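You operate a simulated robot arm through the tools that you are given. There is no shell and no other tool.

You run a simulated robot arm. Do the job below in one go: nothing can be reset, and whatever is moved stays where it is left.

Task
Stack the small blue arc, the foam arc and the small gold arc in the small teal fixture.
Fine: first peel the yellow label off that fixture's plate and lay it on the side table; stack in that order from the bottom; then stick the green label on the plate.

Only the result counts: the job must be done as asked and must still hold three seconds after the hand-in. Knocking over, shifting, dropping, spilling or breaking anything else fails it.

Robot
A 6-joint arm with a two-finger parallel gripper, fixed in place. Base frame: the origin is on the floor under the middle of its stand, x ahead of it, y to its left, z up; the work surface is at about z = 780. Units: mm, rad, N and s.
It reaches about 1347 mm from its shoulder. Its first joint turns from -2.897 to 2.897 rad. Payload 3.91 kg.
The tool frame sits at the grasp point between the pads (the TCP): z along the fingers, y along the line on which they close. The tips reach 30 mm beyond it. The gripper opens to 110 mm. The fingers are 20 mm wide and 10 mm thick; the gripper's body (48 by 112 mm) begins 55 mm behind the TCP.
Orientation is that of the tool frame in the base frame, as a unit quaternion [x, y, z, w]. With the fingers straight down and closing along the base's y, the tool's x points along the base's -x, its y along +y and its z along -z.

Tools
- The arm moves only by the tool nudge_tool. Its argument "plan" is a list of rows, each a list of 7 numbers: the shift along the tool's x, y, z in units of 30 mm (1.0 is 30 mm), then the turn, a rotation vector about the tool's x, y, z in units of 6 degrees (1.0 is 6 degrees), then the finger opening in mm, from 0 to 110. In form: [[dx, dy, dz, rx, ry, rz, claw], ...]. A call has 1 to 20 rows; each row shifts and turns the commanded pose from where the row before left it, along the tool's axes as they then stand. A call with a number of a shift or a turn outside -1 to 1 is refused whole. Rows are played at 5 a second. More than 50 mm and 0.15 rad between two rows, or a gripper value outside its range, and nothing of the call is played. A pose out of reach is approached as far as the arm can. The call stops where the force on the tool passes 90 N (or 10 N more than at its start, if that is more) or the arm is blocked; 0.2 s more then pass. Each finger travels about 108 mm/s and halts on what it meets, pressing with about 26 N; the grip force reading is that of the motor and also rises with nothing between the fingers. The clock runs only during rows and for 0.2 s after the last one: add rows that do not move to give the fingers time. The reply holds the time, the measured pose of the TCP, the force on the tool along the base axes, the opening and the grip force, in the units named above and with some noise, with the torque about the TCP (base axes, N m) and any sound that the robot's microphone picked up, and new pictures: "show" is both (left out), scene, wrist or none.
- Cameras (640 x 400 px; columns grow to the right, rows downward): "scene" is fixed at [48.2, 647.2, 1516.7]; the picture's right is [-0.51, -0.86, 0.00], its down [-0.61, 0.37, -0.70] and it looks along [0.60, -0.36, -0.71] (base axes); focal length 304 px, centre (320, 200). "wrist" rides on the gripper at [72, 17, -103] in the tool frame; the picture's right is [-0.23, 0.97, 0.00], its down [-0.76, -0.18, -0.62] and it looks along [-0.61, -0.14, 0.78] (tool axes); focal length 222 px, centre (320, 200). There is no depth. A picture from a camera that has moved, and an enlarged one, comes with that camera's place and axes in the base frame and with its lens.
- zoom(camera, box): a new picture of the part [left, top, right, bottom] of that camera's present view, enlarged. No time passes.
- hand_in(): hands the job in; it is judged then, once.

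Nothing tells you positions but the pictures and the camera data. Unless the task says otherwise, let go and move clear before handing in.

The tools are called as name(argument=value, ...) on one line, values as JSON. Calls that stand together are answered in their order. nudge_tool: Moves the arm, as the interface text tells. Its arguments: {"type":"object","properties":{"plan":{"type":"array","items":{"type":"array","items":{"type":"number"}}},"show":{"type":"string","enum":["both","scene","wrist","none"]}},"required":["plan"]} The other tools are called the same way: zoom (camera, box) takes an enlarged picture of a part of a camera's view; hand_in () hands the job in.

At the start:

```text
t: 0.0
ee_pos: [512.8, 336.3, 1146.7]
tool_rot: [0.001, 1.0, 0.0, 0.001]
wrist_force: [0.1, 0.1, -0.1]
moment: [0.03, -0.01, 0.01]
opening: 109.9
grasp_force: 0.0
```

scene: 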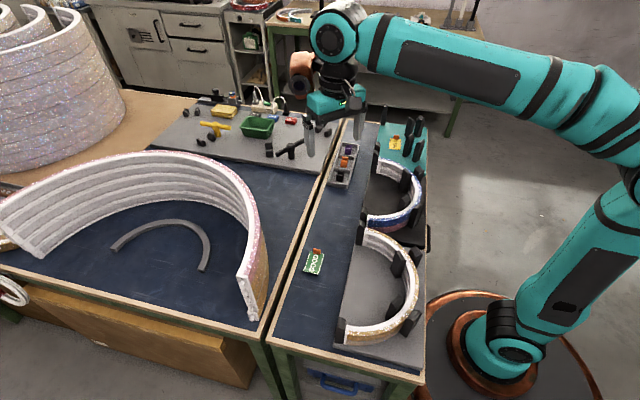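
wrist: 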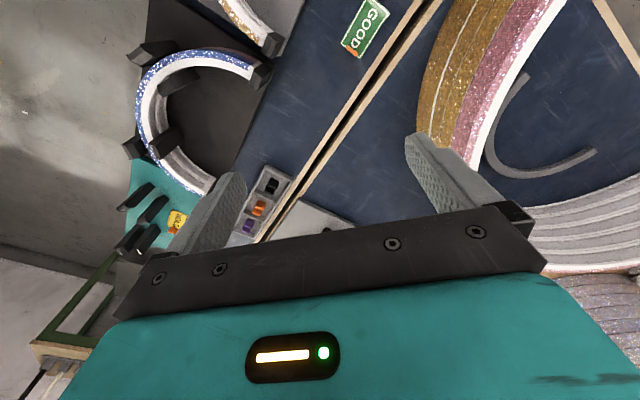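

I see a workbench with a large arc stack, a foam arc lying on the dark table, and a side table with fixtures (blue arc, gold arc, teal fixture with the yellow label) and a green "GOOD" label. I'll zoom in to locate everything precisely.

zoom(camera="scene", box=[320, 90, 440, 240])

zoom(camera="scene", box=[280, 220, 440, 360])

zoom(camera="scene", box=[80, 180, 280, 300])

zoom(camera="wrist", box=[100, 0, 320, 260])

zoom(camera="wrist", box=[320, 0, 640, 200])

zoom(camera="scene", box=[160, 80, 380, 200])

```text
2.67 times, centred on (380, 165) of scene
camera zoom: at [48.2, 647.2, 1516.7], right [-0.51, -0.86, 0.0], down [-0.61, 0.37, -0.7], along [0.6, -0.36, -0.71], focal length 812 px, centre (160, 293)
```

zoom: 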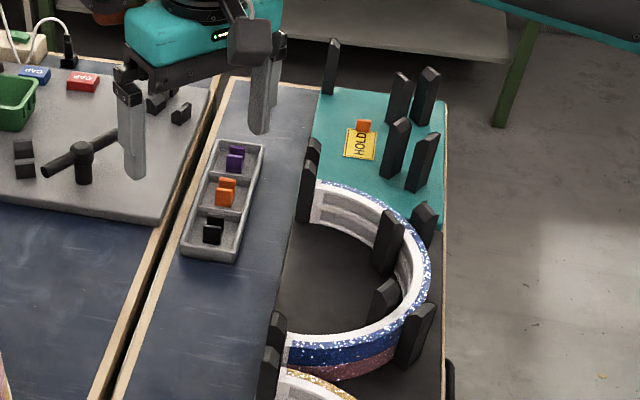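

```text
2.86 times, centred on (360, 290) of scene
camera zoom: at [48.2, 647.2, 1516.7], right [-0.51, -0.86, 0.0], down [-0.61, 0.37, -0.7], along [0.6, -0.36, -0.71], focal length 870 px, centre (206, -57)
```

zoom: 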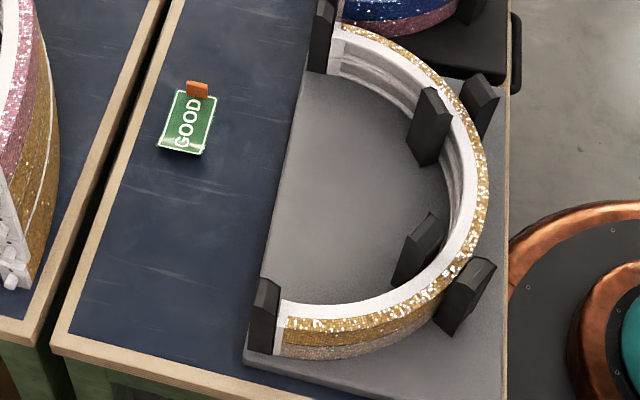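

```text
3.20 times, centred on (180, 240) of scene
camera zoom: at [48.2, 647.2, 1516.7], right [-0.51, -0.86, 0.0], down [-0.61, 0.37, -0.7], along [0.6, -0.36, -0.71], focal length 974 px, centre (768, 72)
```

zoom: 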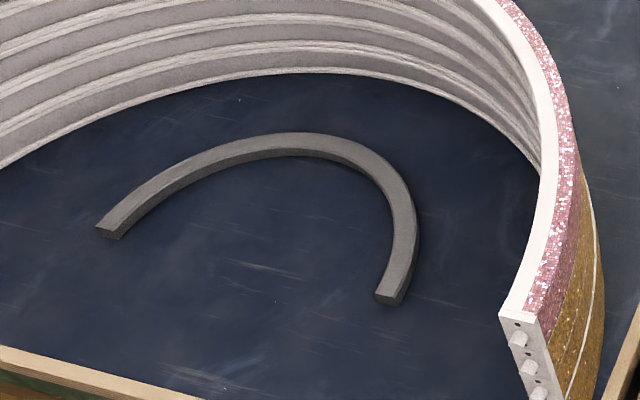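

```text
1.54 times, centred on (210, 130) of wrist
camera zoom: at [440.7, 353.4, 1249.9], right [0.23, 0.97, 0.0], down [0.76, -0.18, 0.62], along [0.61, -0.14, -0.78], focal length 342 px, centre (489, 308)
```

zoom: 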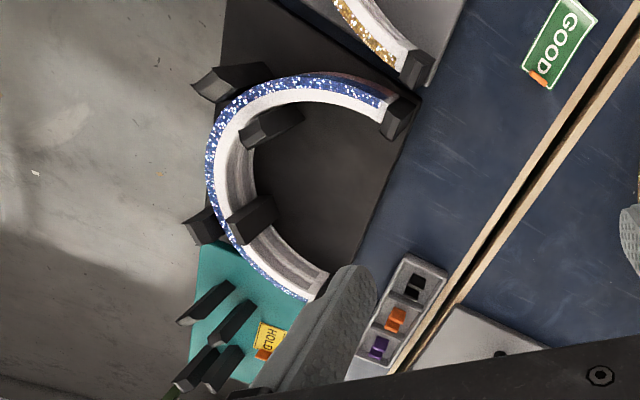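

```text
2.00 times, centred on (480, 100) of wrist
camera zoom: at [440.7, 353.4, 1249.9], right [0.23, 0.97, 0.0], down [0.76, -0.18, 0.62], along [0.61, -0.14, -0.78], focal length 444 px, centre (0, 400)
```

zoom: 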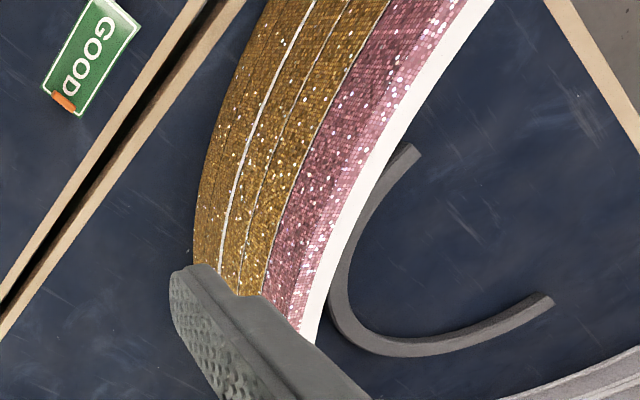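

```text
2.91 times, centred on (270, 140) of scene
camera zoom: at [48.2, 647.2, 1516.7], right [-0.51, -0.86, 0.0], down [-0.61, 0.37, -0.7], along [0.6, -0.36, -0.71], focal length 885 px, centre (466, 374)
```

zoom: 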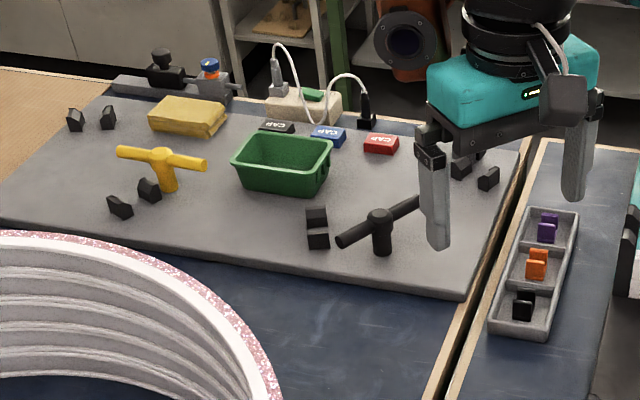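

The side table (with the teal, black and grey fixtures) is turned about 45° to the base, and each small arc sits on top of another arc in its own fixture. I'll turn the gripper parallel to that table and travel high over it for closer looks.

nudge_tool(plan=[[0, 0, 0, 0, 0, 0.95, 110], [0, 0, 0, 0, 0, 0.95, 110], [0, 0, 0, 0, 0, 0.95, 110], [0, 0, 0, 0, 0, 0.95, 110], [0, 0, 0, 0, 0, 0.95, 110], [0, 0, 0, 0, 0, 0.95, 110], [0, 0, 0, 0, 0, 0.95, 110], [0, 0, 0, 0, 0, 0.95, 110], [0, -1, 0, 0, 0, 0, 110], [0, -1, 0, 0, 0, 0, 110], [0, -1, 0, 0, 0, 0, 110], [0, -1, 0, 0, 0, 0, 110], [0, 0, 0, 0, 0, 0, 110]])

```text
t: 2.8
ee_pos: [429.2, 255.4, 1145.4]
tool_rot: [0.387, 0.922, 0.0, -0.001]
wrist_force: [0.0, -0.9, -0.5]
moment: [-0.01, 0.02, 0.04]
opening: 110.0
grasp_force: 0.1
camera wrist: at [390.1, 317.9, 1249.3], right [0.85, 0.52, 0.0], down [0.41, -0.67, 0.62], along [0.32, -0.53, -0.78], focal length 222 px, centre (320, 200)
```

scene: 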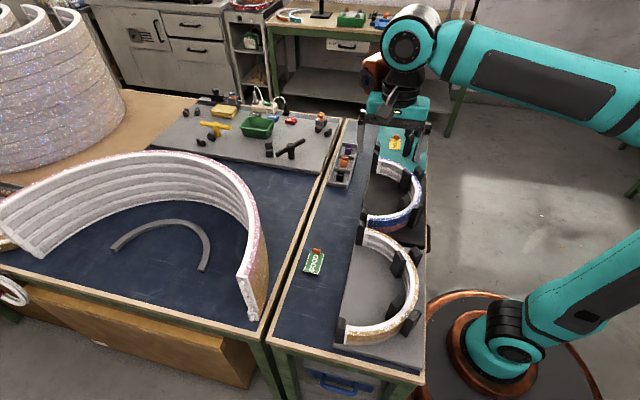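
wrist: 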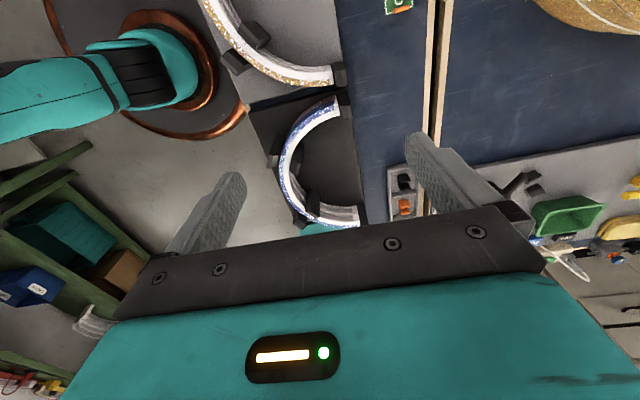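

Orientation is now parallel with the side table. Next I move over the black fixture's blue arc at a moderate height for a closer look.

nudge_tool(plan=[[-0.96, 0.1, 0.6, 0, 0, 0, 110], [-0.96, 0.1, 0.6, 0, 0, 0, 110], [-0.96, 0.1, 0.6, 0, 0, 0, 110], [-0.96, 0.1, 0.6, 0, 0, 0, 110], [-0.96, 0.1, 0.6, 0, 0, 0, 110], [-0.96, 0.1, 0.6, 0, 0, 0, 110], [-0.96, 0.1, 0.6, 0, 0, 0, 110], [0, 0, 0, 0, 0, 0, 110]])

zoom(camera="wrist", box=[160, 0, 480, 200])

```text
t: 4.6
ee_pos: [580.8, 123.0, 1019.4]
tool_rot: [0.387, 0.922, 0.0, 0.0]
wrist_force: [-0.5, 0.4, 0.8]
moment: [-0.02, -0.03, -0.02]
opening: 110.0
grasp_force: 0.0
camera wrist: at [542.4, 185.4, 1123.2], right [0.85, 0.52, 0.0], down [0.41, -0.67, 0.62], along [0.32, -0.53, -0.78], focal length 222 px, centre (320, 200)
```

scene: 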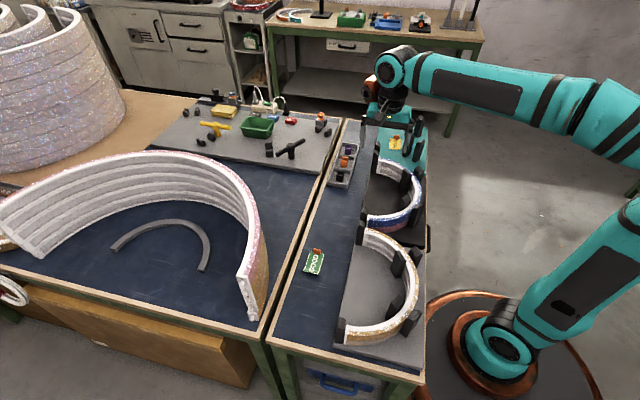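
wrist: 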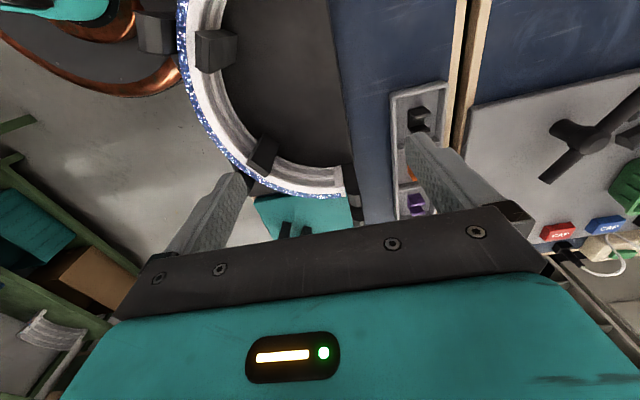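

```text
2.00 times, centred on (320, 100) of wrist
camera zoom: at [542.4, 185.4, 1123.2], right [0.85, 0.52, 0.0], down [0.41, -0.67, 0.62], along [0.32, -0.53, -0.78], focal length 444 px, centre (320, 400)
```

zoom: 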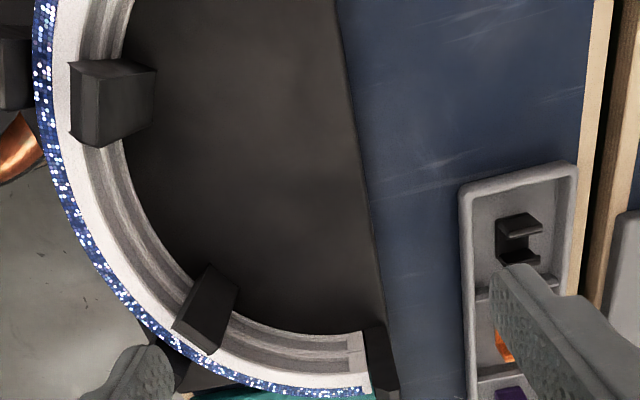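

The scene matches my estimates so far. I'll take sharper zooms of the arcs' sides and move on to look at the HOLD label.

nudge_tool(plan=[[-0.982, -0.145, 0.15, 0, 0, 0, 110], [-0.982, -0.145, 0.15, 0, 0, 0, 110], [-0.982, -0.145, 0.15, 0, 0, 0, 110], [-0.982, -0.145, 0.15, 0, 0, 0, 110], [-0.982, -0.145, 0.15, 0, 0, 0, 110], [-0.982, -0.145, 0.15, 0, 0, 0, 110], [-0.982, -0.145, 0.15, 0, 0, 0, 110], [-0.982, -0.145, 0.15, 0, 0, 0, 110], [-0.982, -0.145, 0.15, 0, 0, 0, 110], [-0.982, -0.145, 0.15, 0, 0, 0, 110], [-0.982, -0.145, 0.15, 0, 0, 0, 110], [0, 0, 0, 0, 0, 0, 110]])

zoom(camera="wrist", box=[160, 0, 480, 200])

zoom(camera="scene", box=[350, 140, 440, 240])

zoom(camera="scene", box=[330, 270, 430, 360])

```text
t: 7.2
ee_pos: [775.8, -144.3, 970.2]
tool_rot: [0.387, 0.922, 0.0, 0.0]
wrist_force: [0.5, 0.8, 0.2]
moment: [-0.02, -0.02, 0.02]
opening: 110.0
grasp_force: 0.0
camera wrist: at [736.7, -80.8, 1074.9], right [0.85, 0.52, 0.0], down [0.41, -0.67, 0.62], along [0.32, -0.53, -0.78], focal length 222 px, centre (320, 200)
```

scene: 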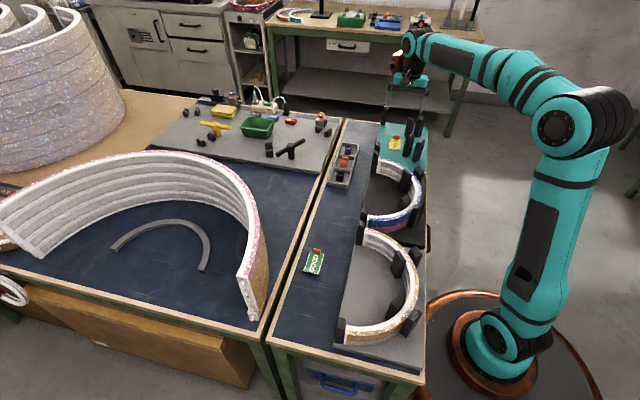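
wrist: 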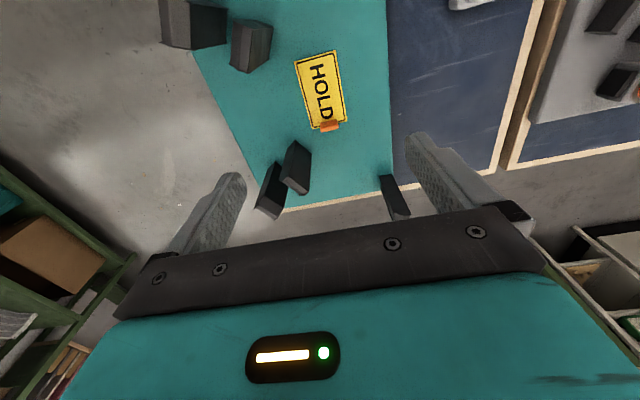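

```text
2.00 times, centred on (320, 100) of wrist
camera zoom: at [736.7, -80.8, 1074.9], right [0.85, 0.52, 0.0], down [0.41, -0.67, 0.62], along [0.32, -0.53, -0.78], focal length 444 px, centre (320, 400)
```

zoom: 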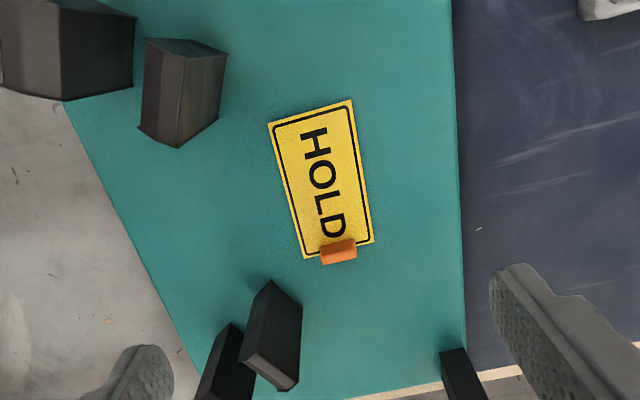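

```text
4.00 times, centred on (395, 190) of scene
camera zoom: at [48.2, 647.2, 1516.7], right [-0.51, -0.86, 0.0], down [-0.61, 0.37, -0.7], along [0.6, -0.36, -0.71], focal length 1217 px, centre (20, 240)
```

zoom: 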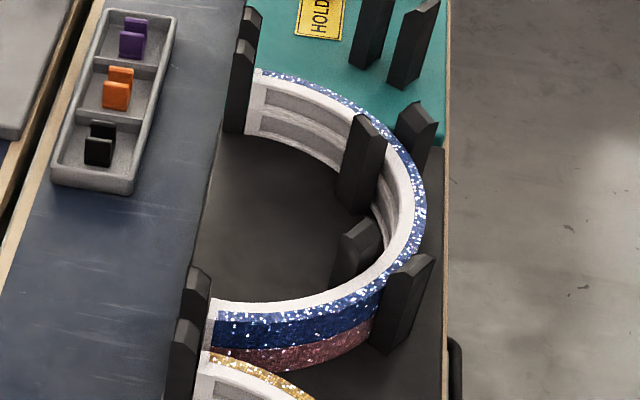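

```text
4.44 times, centred on (380, 315) of scene
camera zoom: at [48.2, 647.2, 1516.7], right [-0.51, -0.86, 0.0], down [-0.61, 0.37, -0.7], along [0.6, -0.36, -0.71], focal length 1352 px, centre (53, -311)
```

zoom: 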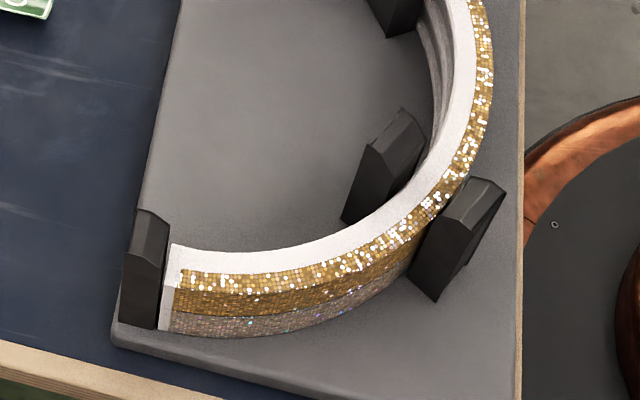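

Each fixture holds two arcs, with blue over pink in the black one and gold over silver in the grey one. The HOLD label is centred near (773, -136), with its orange tab at the far end near (800, -163). I'll turn the gripper 90° so the fingers close along the tab's thin direction, and look again.

nudge_tool(plan=[[-0.2, 0.05, 0, 0, 0, 1, 110], [-0.2, 0, 0, 0, 0, 1, 110], [-0.2, 0, 0, 0, 0, 1, 110], [-0.2, 0, 0, 0, 0, 1, 110], [0, 0, 0, 0, 0, 1, 110], [0, 0, 0, 0, 0, 1, 110], [0, 0, 0, 0, 0, 1, 110], [0, 0, 0, 0, 0, 1, 110], [0, 0, 0, 0, 0, 1, 110], [0, 0, 0, 0, 0, 1, 110], [0, 0, 0, 0, 0, 1, 110], [0, 0, 0, 0, 0, 1, 110], [0, 0, 0, 0, 0, 1, 110], [0, 0, 0, 0, 0, 1, 110], [0, 0, 0, 0, 0, 1, 110], [0, 0, 0, 0, 0, 0, 110]])

zoom(camera="wrist", box=[160, 0, 480, 200])

```text
t: 10.6
ee_pos: [791.7, -161.0, 970.9]
tool_rot: [0.926, 0.378, 0.0, 0.0]
wrist_force: [0.1, 0.1, 0.3]
moment: [0.04, -0.02, -0.01]
opening: 110.2
grasp_force: 0.0
camera wrist: at [855.8, -121.5, 1074.5], right [0.52, -0.85, 0.0], down [-0.67, -0.41, 0.62], along [-0.53, -0.32, -0.78], focal length 222 px, centre (320, 200)
```

scene: 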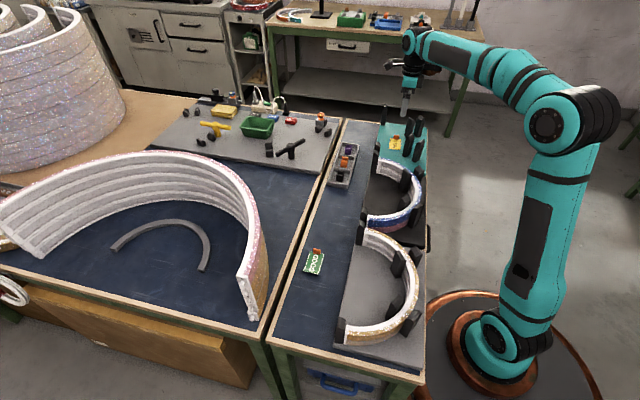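
wrist: 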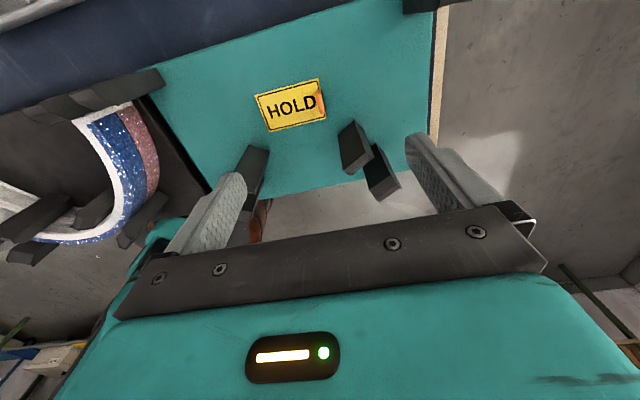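

```text
2.00 times, centred on (320, 100) of wrist
camera zoom: at [855.8, -121.5, 1074.5], right [0.52, -0.85, 0.0], down [-0.67, -0.41, 0.62], along [-0.53, -0.32, -0.78], focal length 444 px, centre (320, 400)
```

zoom: 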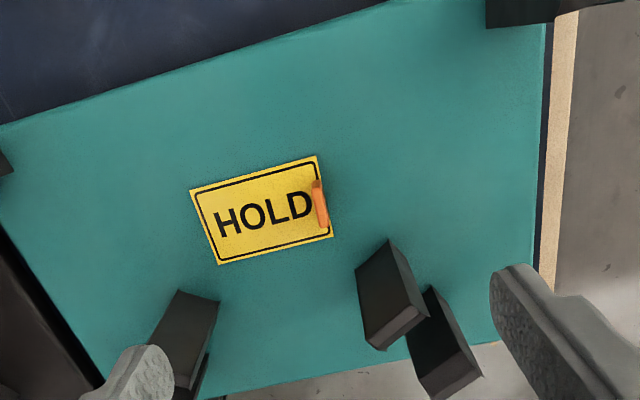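

I now have a clean view: label centre about (771.6, -134), plate top about z = 801, and a thin tab about (794, -157). I'll narrow the fingers and descend around the tab, staying a few mm above the plate.

nudge_tool(plan=[[0.15, -0.03, 0.5, 0, 0, 0, 60], [0, 0, 0.8, 0, 0, 0, 40], [0, 0, 0.8, 0, 0, 0, 40], [0, 0, 0.8, 0, 0, 0, 40], [0, 0, 0.6, 0, 0, 0, 40], [0, 0, 0, 0, 0, 0, 40]])

zoom(camera="wrist", box=[160, 50, 480, 250])

```text
t: 12.0
ee_pos: [796.0, -156.8, 866.1]
tool_rot: [0.926, 0.379, 0.001, -0.001]
wrist_force: [-0.1, 1.2, -0.6]
moment: [0.02, 0.0, 0.0]
opening: 40.2
grasp_force: 0.0
camera wrist: at [859.7, -118.0, 970.0], right [0.52, -0.85, 0.0], down [-0.67, -0.41, 0.62], along [-0.53, -0.32, -0.78], focal length 222 px, centre (320, 200)
```

scene: 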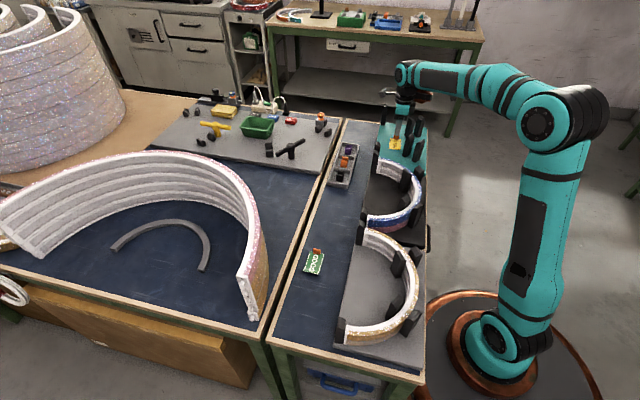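
wrist: 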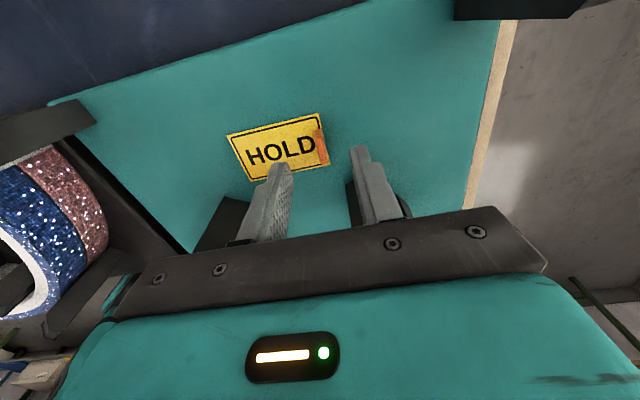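

```text
2.00 times, centred on (320, 150) of wrist
camera zoom: at [859.7, -118.0, 970.0], right [0.52, -0.85, 0.0], down [-0.67, -0.41, 0.62], along [-0.53, -0.32, -0.78], focal length 444 px, centre (320, 300)
```

zoom: 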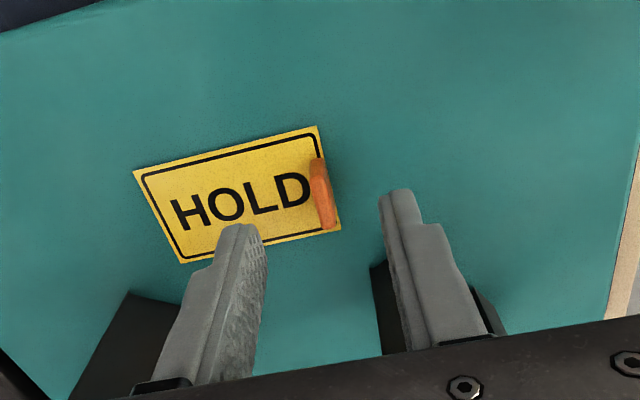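

The tab sits midway between the fingers. I'll go down another 30 mm and close on it, then lift slightly and check.

nudge_tool(plan=[[0, -0.03, 0.5, 0, 0, 0, 40], [0, 0, 0.5, 0, 0, 0, 40], [0, 0, 0, 0, 0, 0, 40], [0, 0, 0, 0, 0, 0, 0], [0, 0, 0, 0, 0, 0, 0], [0, 0, 0, 0, 0, 0, 0]], show="wrist")

zoom(camera="wrist", box=[160, 50, 480, 250])

```text
t: 13.4
ee_pos: [793.5, -150.6, 834.6]
tool_rot: [0.925, 0.379, 0.0, 0.0]
wrist_force: [0.6, -0.4, 0.6]
moment: [-0.01, 0.04, -0.03]
opening: 4.5
grasp_force: 25.7
camera wrist: at [857.9, -113.3, 938.7], right [0.52, -0.85, 0.0], down [-0.67, -0.41, 0.62], along [-0.53, -0.32, -0.78], focal length 222 px, centre (320, 200)
```

wrist: 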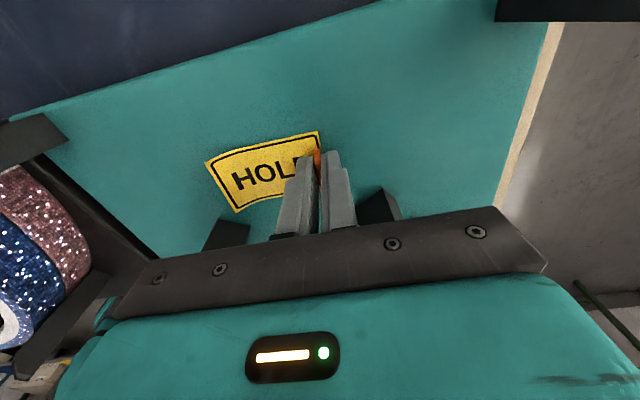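

```text
2.00 times, centred on (320, 150) of wrist
camera zoom: at [857.9, -113.3, 938.7], right [0.52, -0.85, 0.0], down [-0.67, -0.41, 0.62], along [-0.53, -0.32, -0.78], focal length 444 px, centre (320, 300)
```

zoom: 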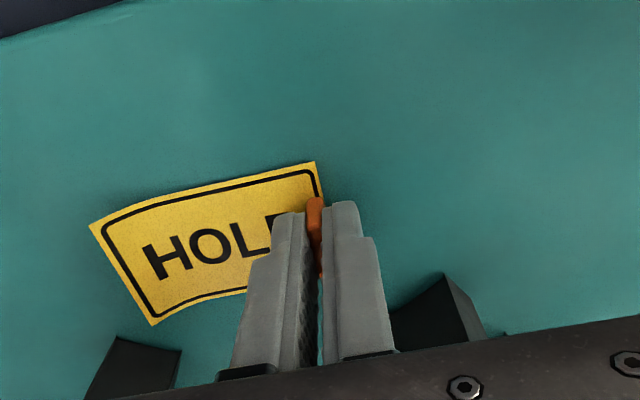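

The tab is gripped (opening 4.5 mm) and the label is already bowing. I'll peel by lifting slowly.

nudge_tool(plan=[[0, 0, -0.2, 0, 0, 0, 0], [0, 0, -0.2, 0, 0, 0, 0], [0, 0, -0.2, 0, 0, 0, 0], [0, 0, -0.3, 0, 0, 0, 0], [0, 0, -0.3, 0, 0, 0, 0], [0, 0, -0.4, 0, 0, 0, 0], [0, 0, -0.5, 0, 0, 0, 0], [0, 0, -0.5, 0, 0, 0, 0], [0, 0, 0, 0, 0, 0, 0]])

zoom(camera="wrist", box=[160, 50, 480, 250])

```text
t: 15.4
ee_pos: [794.5, -154.1, 913.3]
tool_rot: [0.926, 0.378, 0.001, -0.001]
wrist_force: [0.4, 0.2, 0.4]
moment: [-0.03, -0.02, -0.02]
opening: 4.5
grasp_force: 25.7
camera wrist: at [857.5, -115.9, 1017.8], right [0.52, -0.85, 0.0], down [-0.67, -0.41, 0.62], along [-0.53, -0.32, -0.78], focal length 222 px, centre (320, 200)
```

scene: 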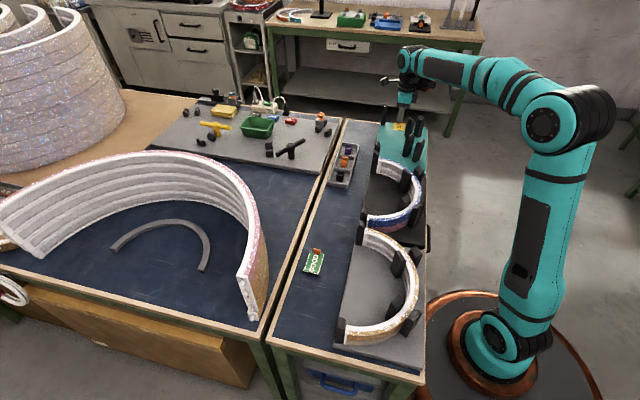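
wrist: 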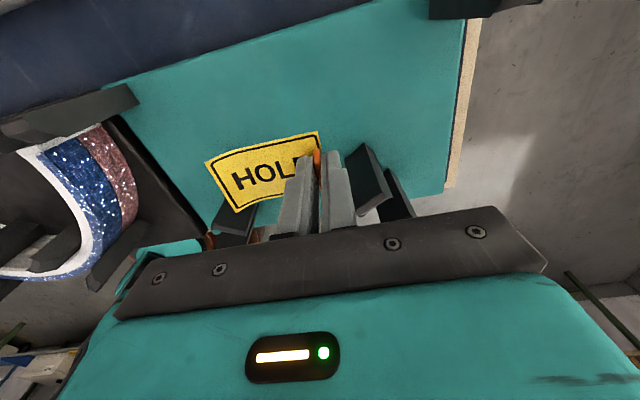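

```text
2.00 times, centred on (320, 150) of wrist
camera zoom: at [857.5, -115.9, 1017.8], right [0.52, -0.85, 0.0], down [-0.67, -0.41, 0.62], along [-0.53, -0.32, -0.78], focal length 444 px, centre (320, 300)
```

zoom: 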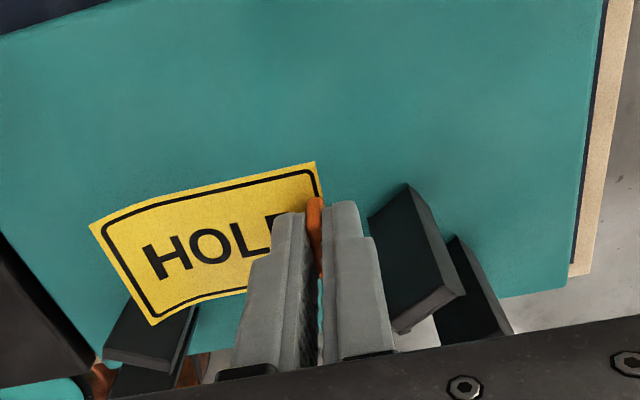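

The label is peeled and held by its tab. I'll raise it and carry it to the open navy strip of the side table beside the black fixture.

nudge_tool(plan=[[0, 0, -0.8, 0, 0, 0, 0], [0, 0, -0.8, 0, 0, 0, 0], [0, 0, -0.7, 0, 0, 0, 0], [0.337, -0.978, 0, 0, 0, 0, 0], [0.337, -0.978, 0, 0, 0, 0, 0], [0.337, -0.978, 0, 0, 0, 0, 0], [0.337, -0.978, 0, 0, 0, 0, 0], [0.337, -0.978, 0, 0, 0, 0, 0], [0.337, -0.978, 0, 0, 0, 0, 0], [0.337, -0.978, 0, 0, 0, 0, 0], [0.337, -0.978, 0, 0, 0, 0, 0], [0.337, -0.978, 0, 0, 0, 0, 0], [0.337, -0.978, 0, 0, 0, 0, 0], [0.337, -0.978, 0, 0, 0, 0, 0], [0.337, -0.978, 0, 0, 0, 0, 0], [0.337, -0.978, 0, 0, 0, 0, 0], [0.337, -0.978, 0, 0, 0, 0, 0], [0, 0, 0, 0, 0, 0, 0]])

zoom(camera="wrist", box=[160, 50, 480, 250])

```text
t: 19.2
ee_pos: [605.8, 233.5, 982.7]
tool_rot: [0.926, 0.378, 0.001, -0.001]
wrist_force: [0.6, -1.1, -1.1]
moment: [0.0, -0.02, 0.04]
opening: 4.7
grasp_force: 26.3
camera wrist: at [670.0, 271.7, 1086.7], right [0.52, -0.85, 0.0], down [-0.67, -0.41, 0.62], along [-0.53, -0.32, -0.78], focal length 222 px, centre (320, 200)
```

scene: 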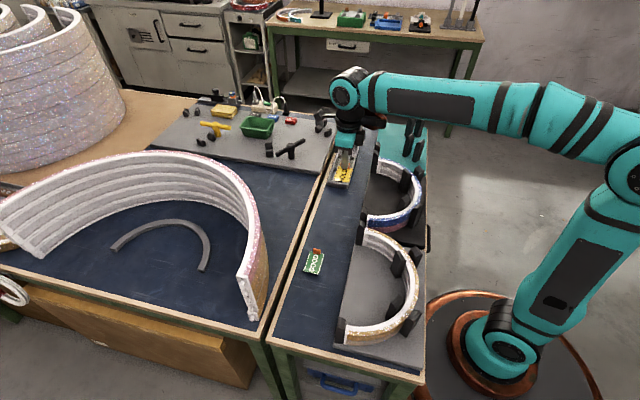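
wrist: 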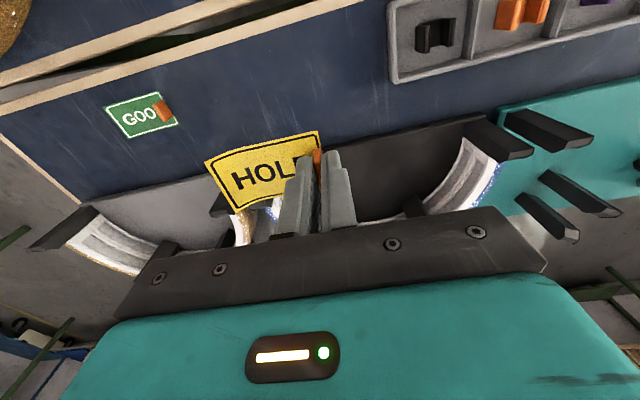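

```text
2.00 times, centred on (320, 150) of wrist
camera zoom: at [670.0, 271.7, 1086.7], right [0.52, -0.85, 0.0], down [-0.67, -0.41, 0.62], along [-0.53, -0.32, -0.78], focal length 444 px, centre (320, 300)
```

zoom: 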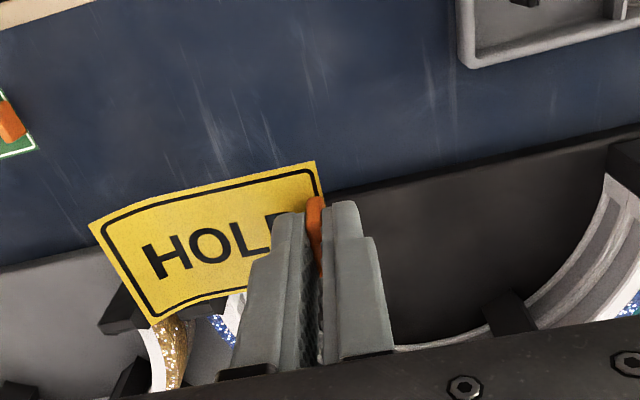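

The spot below is clear navy table, between the tray and the GOOD label. I'll lower the label to just above the table.

nudge_tool(plan=[[0, 0, 0.9, 0, 0, 0, 0], [0, 0, 0.9, 0, 0, 0, 0], [0, 0, 0.9, 0, 0, 0, 0], [0, 0, 0.9, 0, 0, 0, 0], [0, 0, 0.8, 0, 0, 0, 0], [0, 0, 0.5, 0, 0, 0, 0], [0, 0, 0.3, 0, 0, 0, 0], [0, 0, 0, 0, 0, 0, 0]], show="both")

zoom(camera="wrist", box=[160, 50, 480, 250])

zoom(camera="scene", box=[300, 130, 420, 230])

```text
t: 21.0
ee_pos: [608.3, 237.6, 825.7]
tool_rot: [0.926, 0.377, 0.001, 0.001]
wrist_force: [-0.9, 0.1, -0.7]
moment: [0.0, 0.03, -0.04]
opening: 4.7
grasp_force: 25.8
camera wrist: at [671.8, 275.9, 930.0], right [0.52, -0.85, 0.0], down [-0.67, -0.41, 0.62], along [-0.53, -0.32, -0.78], focal length 222 px, centre (320, 200)
```

scene: 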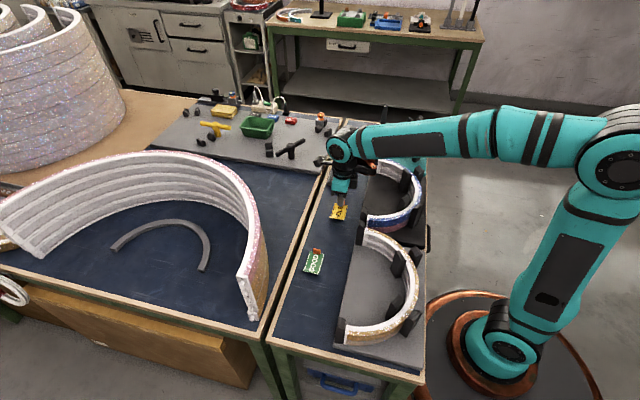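
wrist: 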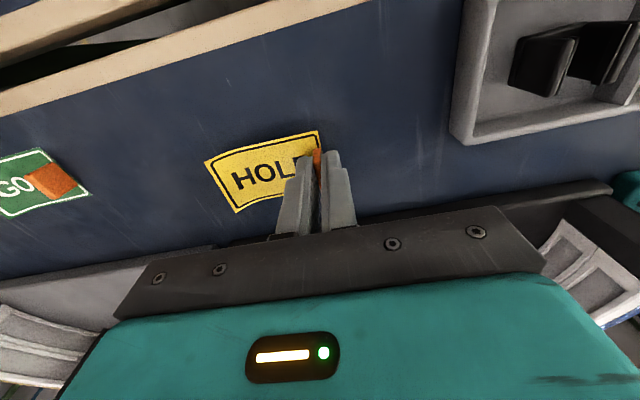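

```text
2.00 times, centred on (320, 150) of wrist
camera zoom: at [671.8, 275.9, 930.0], right [0.52, -0.85, 0.0], down [-0.67, -0.41, 0.62], along [-0.53, -0.32, -0.78], focal length 444 px, centre (320, 300)
```

zoom: 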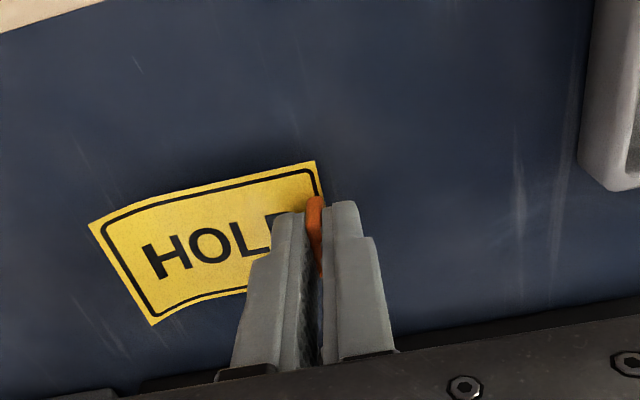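

```text
4.00 times, centred on (360, 180) of scene
camera zoom: at [48.2, 647.2, 1516.7], right [-0.51, -0.86, 0.0], down [-0.61, 0.37, -0.7], along [0.6, -0.36, -0.71], focal length 1217 px, centre (160, 280)
```

zoom: 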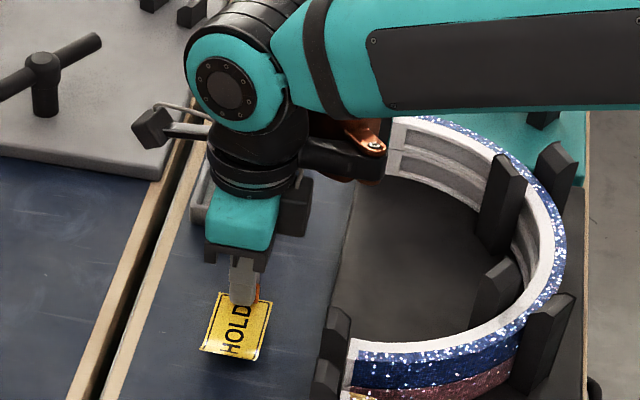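

The label hangs just above the table with clear space around it. I'll go down the last ~11 mm, then open the fingers slightly.

nudge_tool(plan=[[0, 0, 0.2, 0, 0, 0, 0], [0, 0, 0.15, 0, 0, 0, 0], [0, 0, 0, 0, 0, 0, 0]], show="wrist")

zoom(camera="scene", box=[310, 150, 390, 240])

```text
t: 21.8
ee_pos: [608.5, 236.5, 816.4]
tool_rot: [0.926, 0.377, 0.0, 0.0]
wrist_force: [-0.4, 0.4, -0.3]
moment: [0.01, 0.0, 0.0]
opening: 4.7
grasp_force: 25.4
camera wrist: at [672.3, 274.5, 920.7], right [0.52, -0.85, 0.0], down [-0.67, -0.41, 0.62], along [-0.53, -0.32, -0.78], focal length 222 px, centre (320, 200)
```

wrist: 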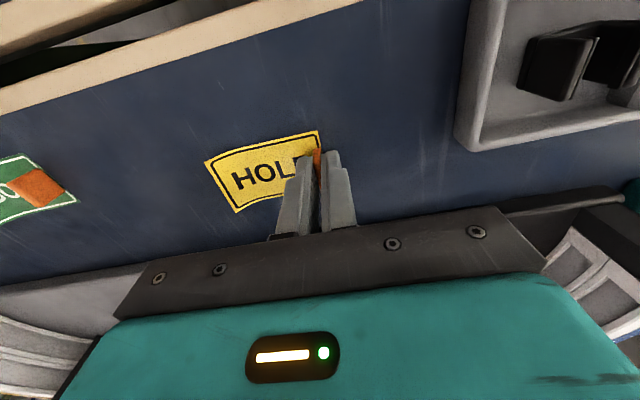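

```text
4.44 times, centred on (350, 195) of scene
camera zoom: at [48.2, 647.2, 1516.7], right [-0.51, -0.86, 0.0], down [-0.61, 0.37, -0.7], along [0.6, -0.36, -0.71], focal length 1352 px, centre (187, 222)
```

zoom: 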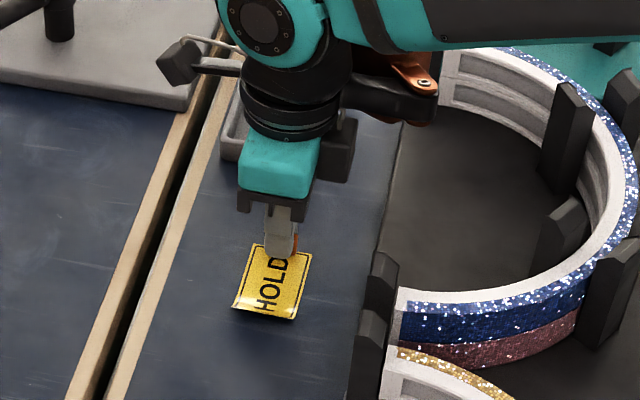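

Very close now; lower ~2.5 mm more and release.

nudge_tool(plan=[[0, 0, 0.08, 0, 0, 0, 0], [0, 0, 0, 0, 0, 0, 0], [0, 0, 0, 0, 0, 0, 30], [0, 0, 0, 0, 0, 0, 30], [0, 0, 0, 0, 0, 0, 30]], show="wrist")

zoom(camera="scene", box=[310, 150, 390, 240])

zoom(camera="wrist", box=[160, 50, 480, 250])

```text
t: 23.0
ee_pos: [608.1, 238.3, 814.5]
tool_rot: [0.926, 0.378, 0.001, -0.001]
wrist_force: [0.0, 0.4, -0.6]
moment: [-0.02, -0.01, 0.0]
opening: 30.1
grasp_force: 0.0
camera wrist: at [672.3, 275.9, 918.7], right [0.52, -0.85, 0.0], down [-0.67, -0.41, 0.62], along [-0.53, -0.32, -0.78], focal length 222 px, centre (320, 200)
```

wrist: 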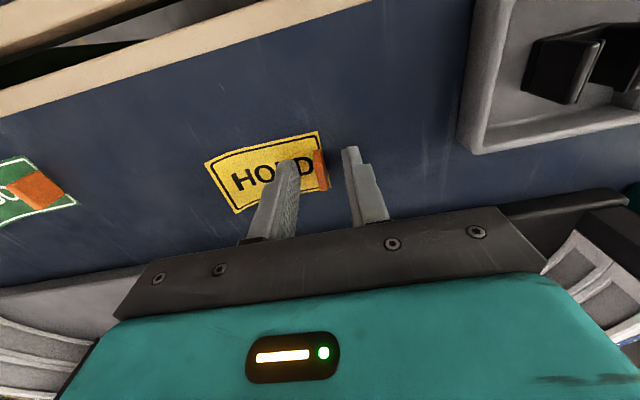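

```text
4.44 times, centred on (350, 195) of scene
camera zoom: at [48.2, 647.2, 1516.7], right [-0.51, -0.86, 0.0], down [-0.61, 0.37, -0.7], along [0.6, -0.36, -0.71], focal length 1352 px, centre (187, 222)
```

zoom: 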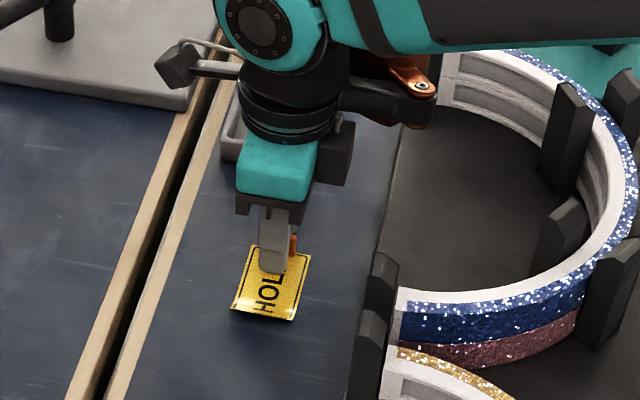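

```text
2.00 times, centred on (320, 150) of wrist
camera zoom: at [672.3, 275.9, 918.7], right [0.52, -0.85, 0.0], down [-0.67, -0.41, 0.62], along [-0.53, -0.32, -0.78], focal length 444 px, centre (320, 300)
```

zoom: 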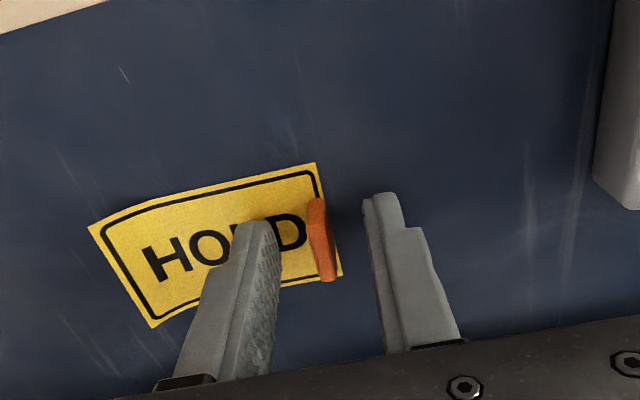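

The HOLD label is released on the side table. I'll retreat straight up and check that it stays.

nudge_tool(plan=[[0, 0, -0.4, 0, 0, 0, 30], [0, 0, -0.8, 0, 0, 0, 30], [0, 0, -1, 0, 0, 0, 30], [0, 0, -1, 0, 0, 0, 30], [0, 0, -1, 0, 0, 0, 60], [0, 0, -1, 0, 0, 0, 110], [0, 0, -0.8, 0, 0, 0, 110], [0, 0, 0, 0, 0, 0, 110]], show="both")

zoom(camera="scene", box=[310, 150, 390, 240])

zoom(camera="wrist", box=[160, 0, 480, 200])

zoom(camera="wrist", box=[0, 0, 320, 200])

```text
t: 24.8
ee_pos: [609.2, 234.2, 994.7]
tool_rot: [0.926, 0.377, 0.0, -0.001]
wrist_force: [0.6, 0.1, -0.1]
moment: [0.03, 0.03, -0.01]
opening: 109.9
grasp_force: 0.0
camera wrist: at [673.2, 272.9, 1097.8], right [0.52, -0.85, 0.0], down [-0.67, -0.41, 0.62], along [-0.53, -0.32, -0.78], focal length 222 px, centre (320, 200)
```

scene: 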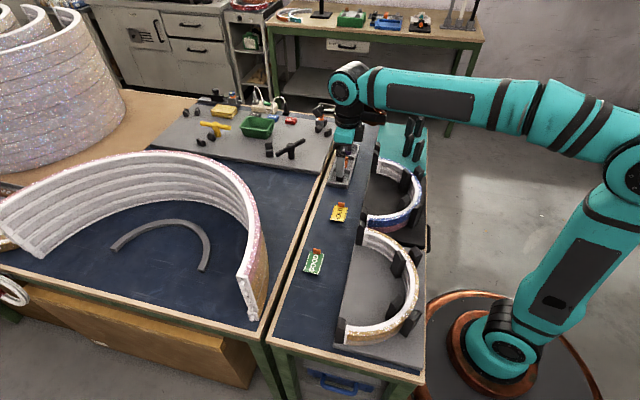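
wrist: 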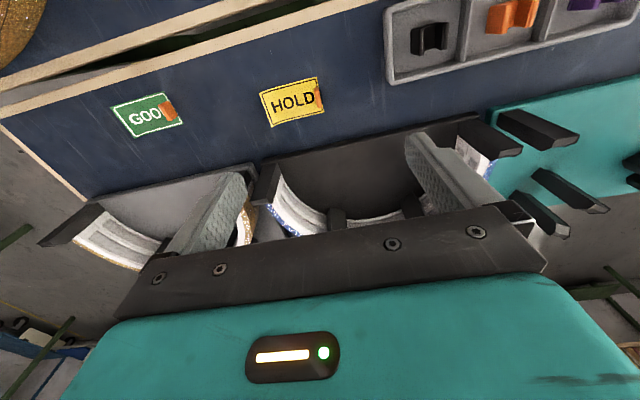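

```text
4.44 times, centred on (350, 195) of scene
camera zoom: at [48.2, 647.2, 1516.7], right [-0.51, -0.86, 0.0], down [-0.61, 0.37, -0.7], along [0.6, -0.36, -0.71], focal length 1352 px, centre (187, 222)
```

zoom: 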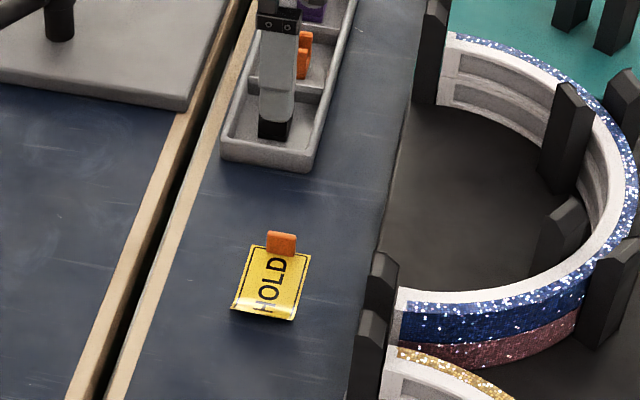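

```text
2.00 times, centred on (320, 100) of wrist
camera zoom: at [673.2, 272.9, 1097.8], right [0.52, -0.85, 0.0], down [-0.67, -0.41, 0.62], along [-0.53, -0.32, -0.78], focal length 444 px, centre (320, 400)
```

zoom: 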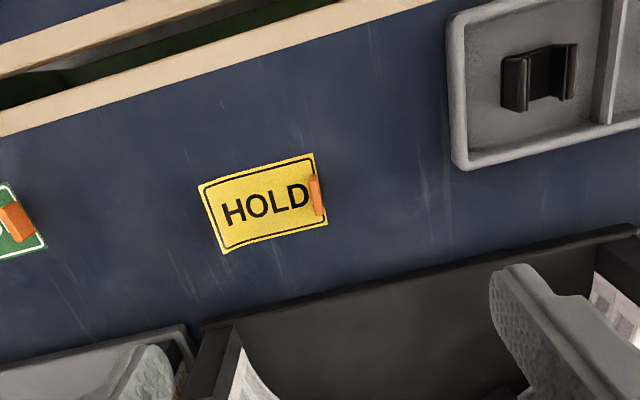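

```text
2.00 times, centred on (160, 100) of wrist
camera zoom: at [673.2, 272.9, 1097.8], right [0.52, -0.85, 0.0], down [-0.67, -0.41, 0.62], along [-0.53, -0.32, -0.78], focal length 444 px, centre (640, 400)
```

zoom: 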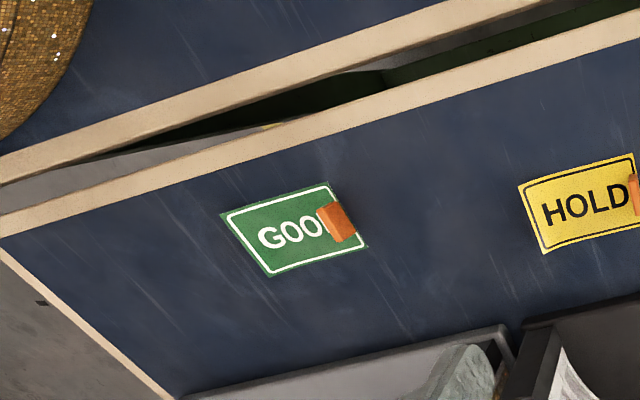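

HOLD is lying on the side table. Next is the blue arc: I rotate back so the fingers close across the arc wall at its apex, and travel above it.

nudge_tool(plan=[[0, 0, 0, 0, 0, -1, 110], [0, 0, 0, 0, 0, -1, 110], [0, 0, 0, 0, 0, -1, 110], [0, 0, 0, 0, 0, -1, 110], [0, 0, 0, 0, 0, -1, 110], [0, 0, 0, 0, 0, -1, 110], [0, 0, 0, 0, 0, -1, 110], [0, 0, 0, 0, 0, -1, 110], [0, 0, 0, 0, 0, -1, 110], [0, 0, 0, 0, 0, -1, 110], [0, 0, 0, 0, 0, -1, 110], [0, 0, 0, 0, 0, -1, 110], [0, 0, 0, 0, 0, -1, 110], [0, 0, 0, 0, 0, -1, 110], [0, 0, 0, 0, 0, -1, 110], [0, 0, 0, 0, 0, 0, 110]], show="none")

nudge_tool(plan=[[-0.12, -0.965, -0.1, 0, 0, 0, 110], [-0.12, -0.965, -0.1, 0, 0, 0, 110], [-0.12, -0.965, -0.1, 0, 0, 0, 110], [-0.12, -0.965, -0.1, 0, 0, 0, 110], [-0.12, -0.965, -0.1, 0, 0, 0, 110], [-0.12, -0.965, -0.1, 0, 0, 0, 110], [-0.12, -0.965, -0.1, 0, 0, 0, 110], [-0.12, -0.965, -0.1, 0, 0, 0, 110], [0, 0, 0, 0, 0, 0, 110]])

zoom(camera="wrist", box=[160, 0, 480, 200])

```text
t: 28.2
ee_pos: [607.4, 237.6, 993.7]
tool_rot: [0.387, 0.922, 0.001, 0.001]
wrist_force: [0.2, -0.1, -0.2]
moment: [0.0, 0.01, -0.02]
opening: 109.8
grasp_force: 0.2
```

```text
t: 30.2
ee_pos: [462.2, 54.8, 1018.0]
tool_rot: [0.387, 0.922, 0.001, 0.0]
wrist_force: [0.8, -0.2, -0.8]
moment: [0.0, -0.03, 0.03]
opening: 110.1
grasp_force: 0.1
camera wrist: at [423.9, 117.8, 1121.5], right [0.85, 0.52, 0.0], down [0.41, -0.67, 0.62], along [0.32, -0.53, -0.78], focal length 222 px, centre (320, 200)
```

scene: 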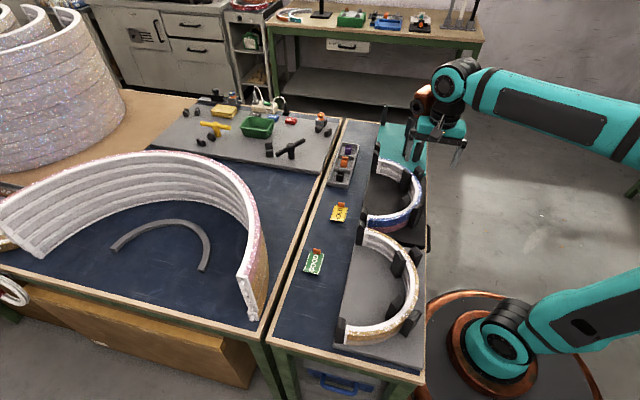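
wrist: 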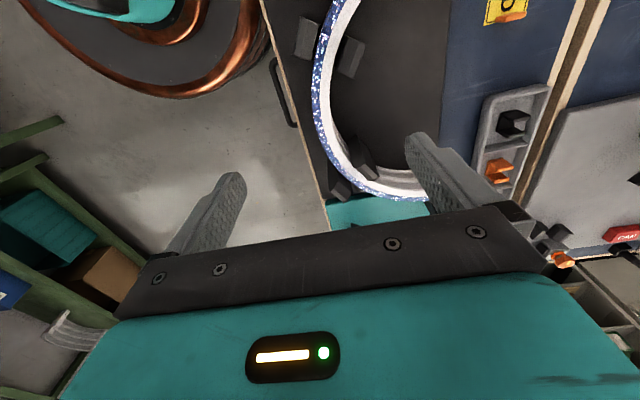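

```text
2.00 times, centred on (320, 100) of wrist
camera zoom: at [423.9, 117.8, 1121.5], right [0.85, 0.52, 0.0], down [0.41, -0.67, 0.62], along [0.32, -0.53, -0.78], focal length 444 px, centre (320, 400)
```

zoom: 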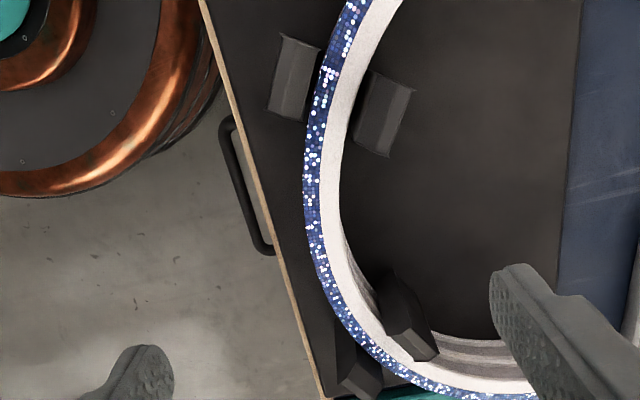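

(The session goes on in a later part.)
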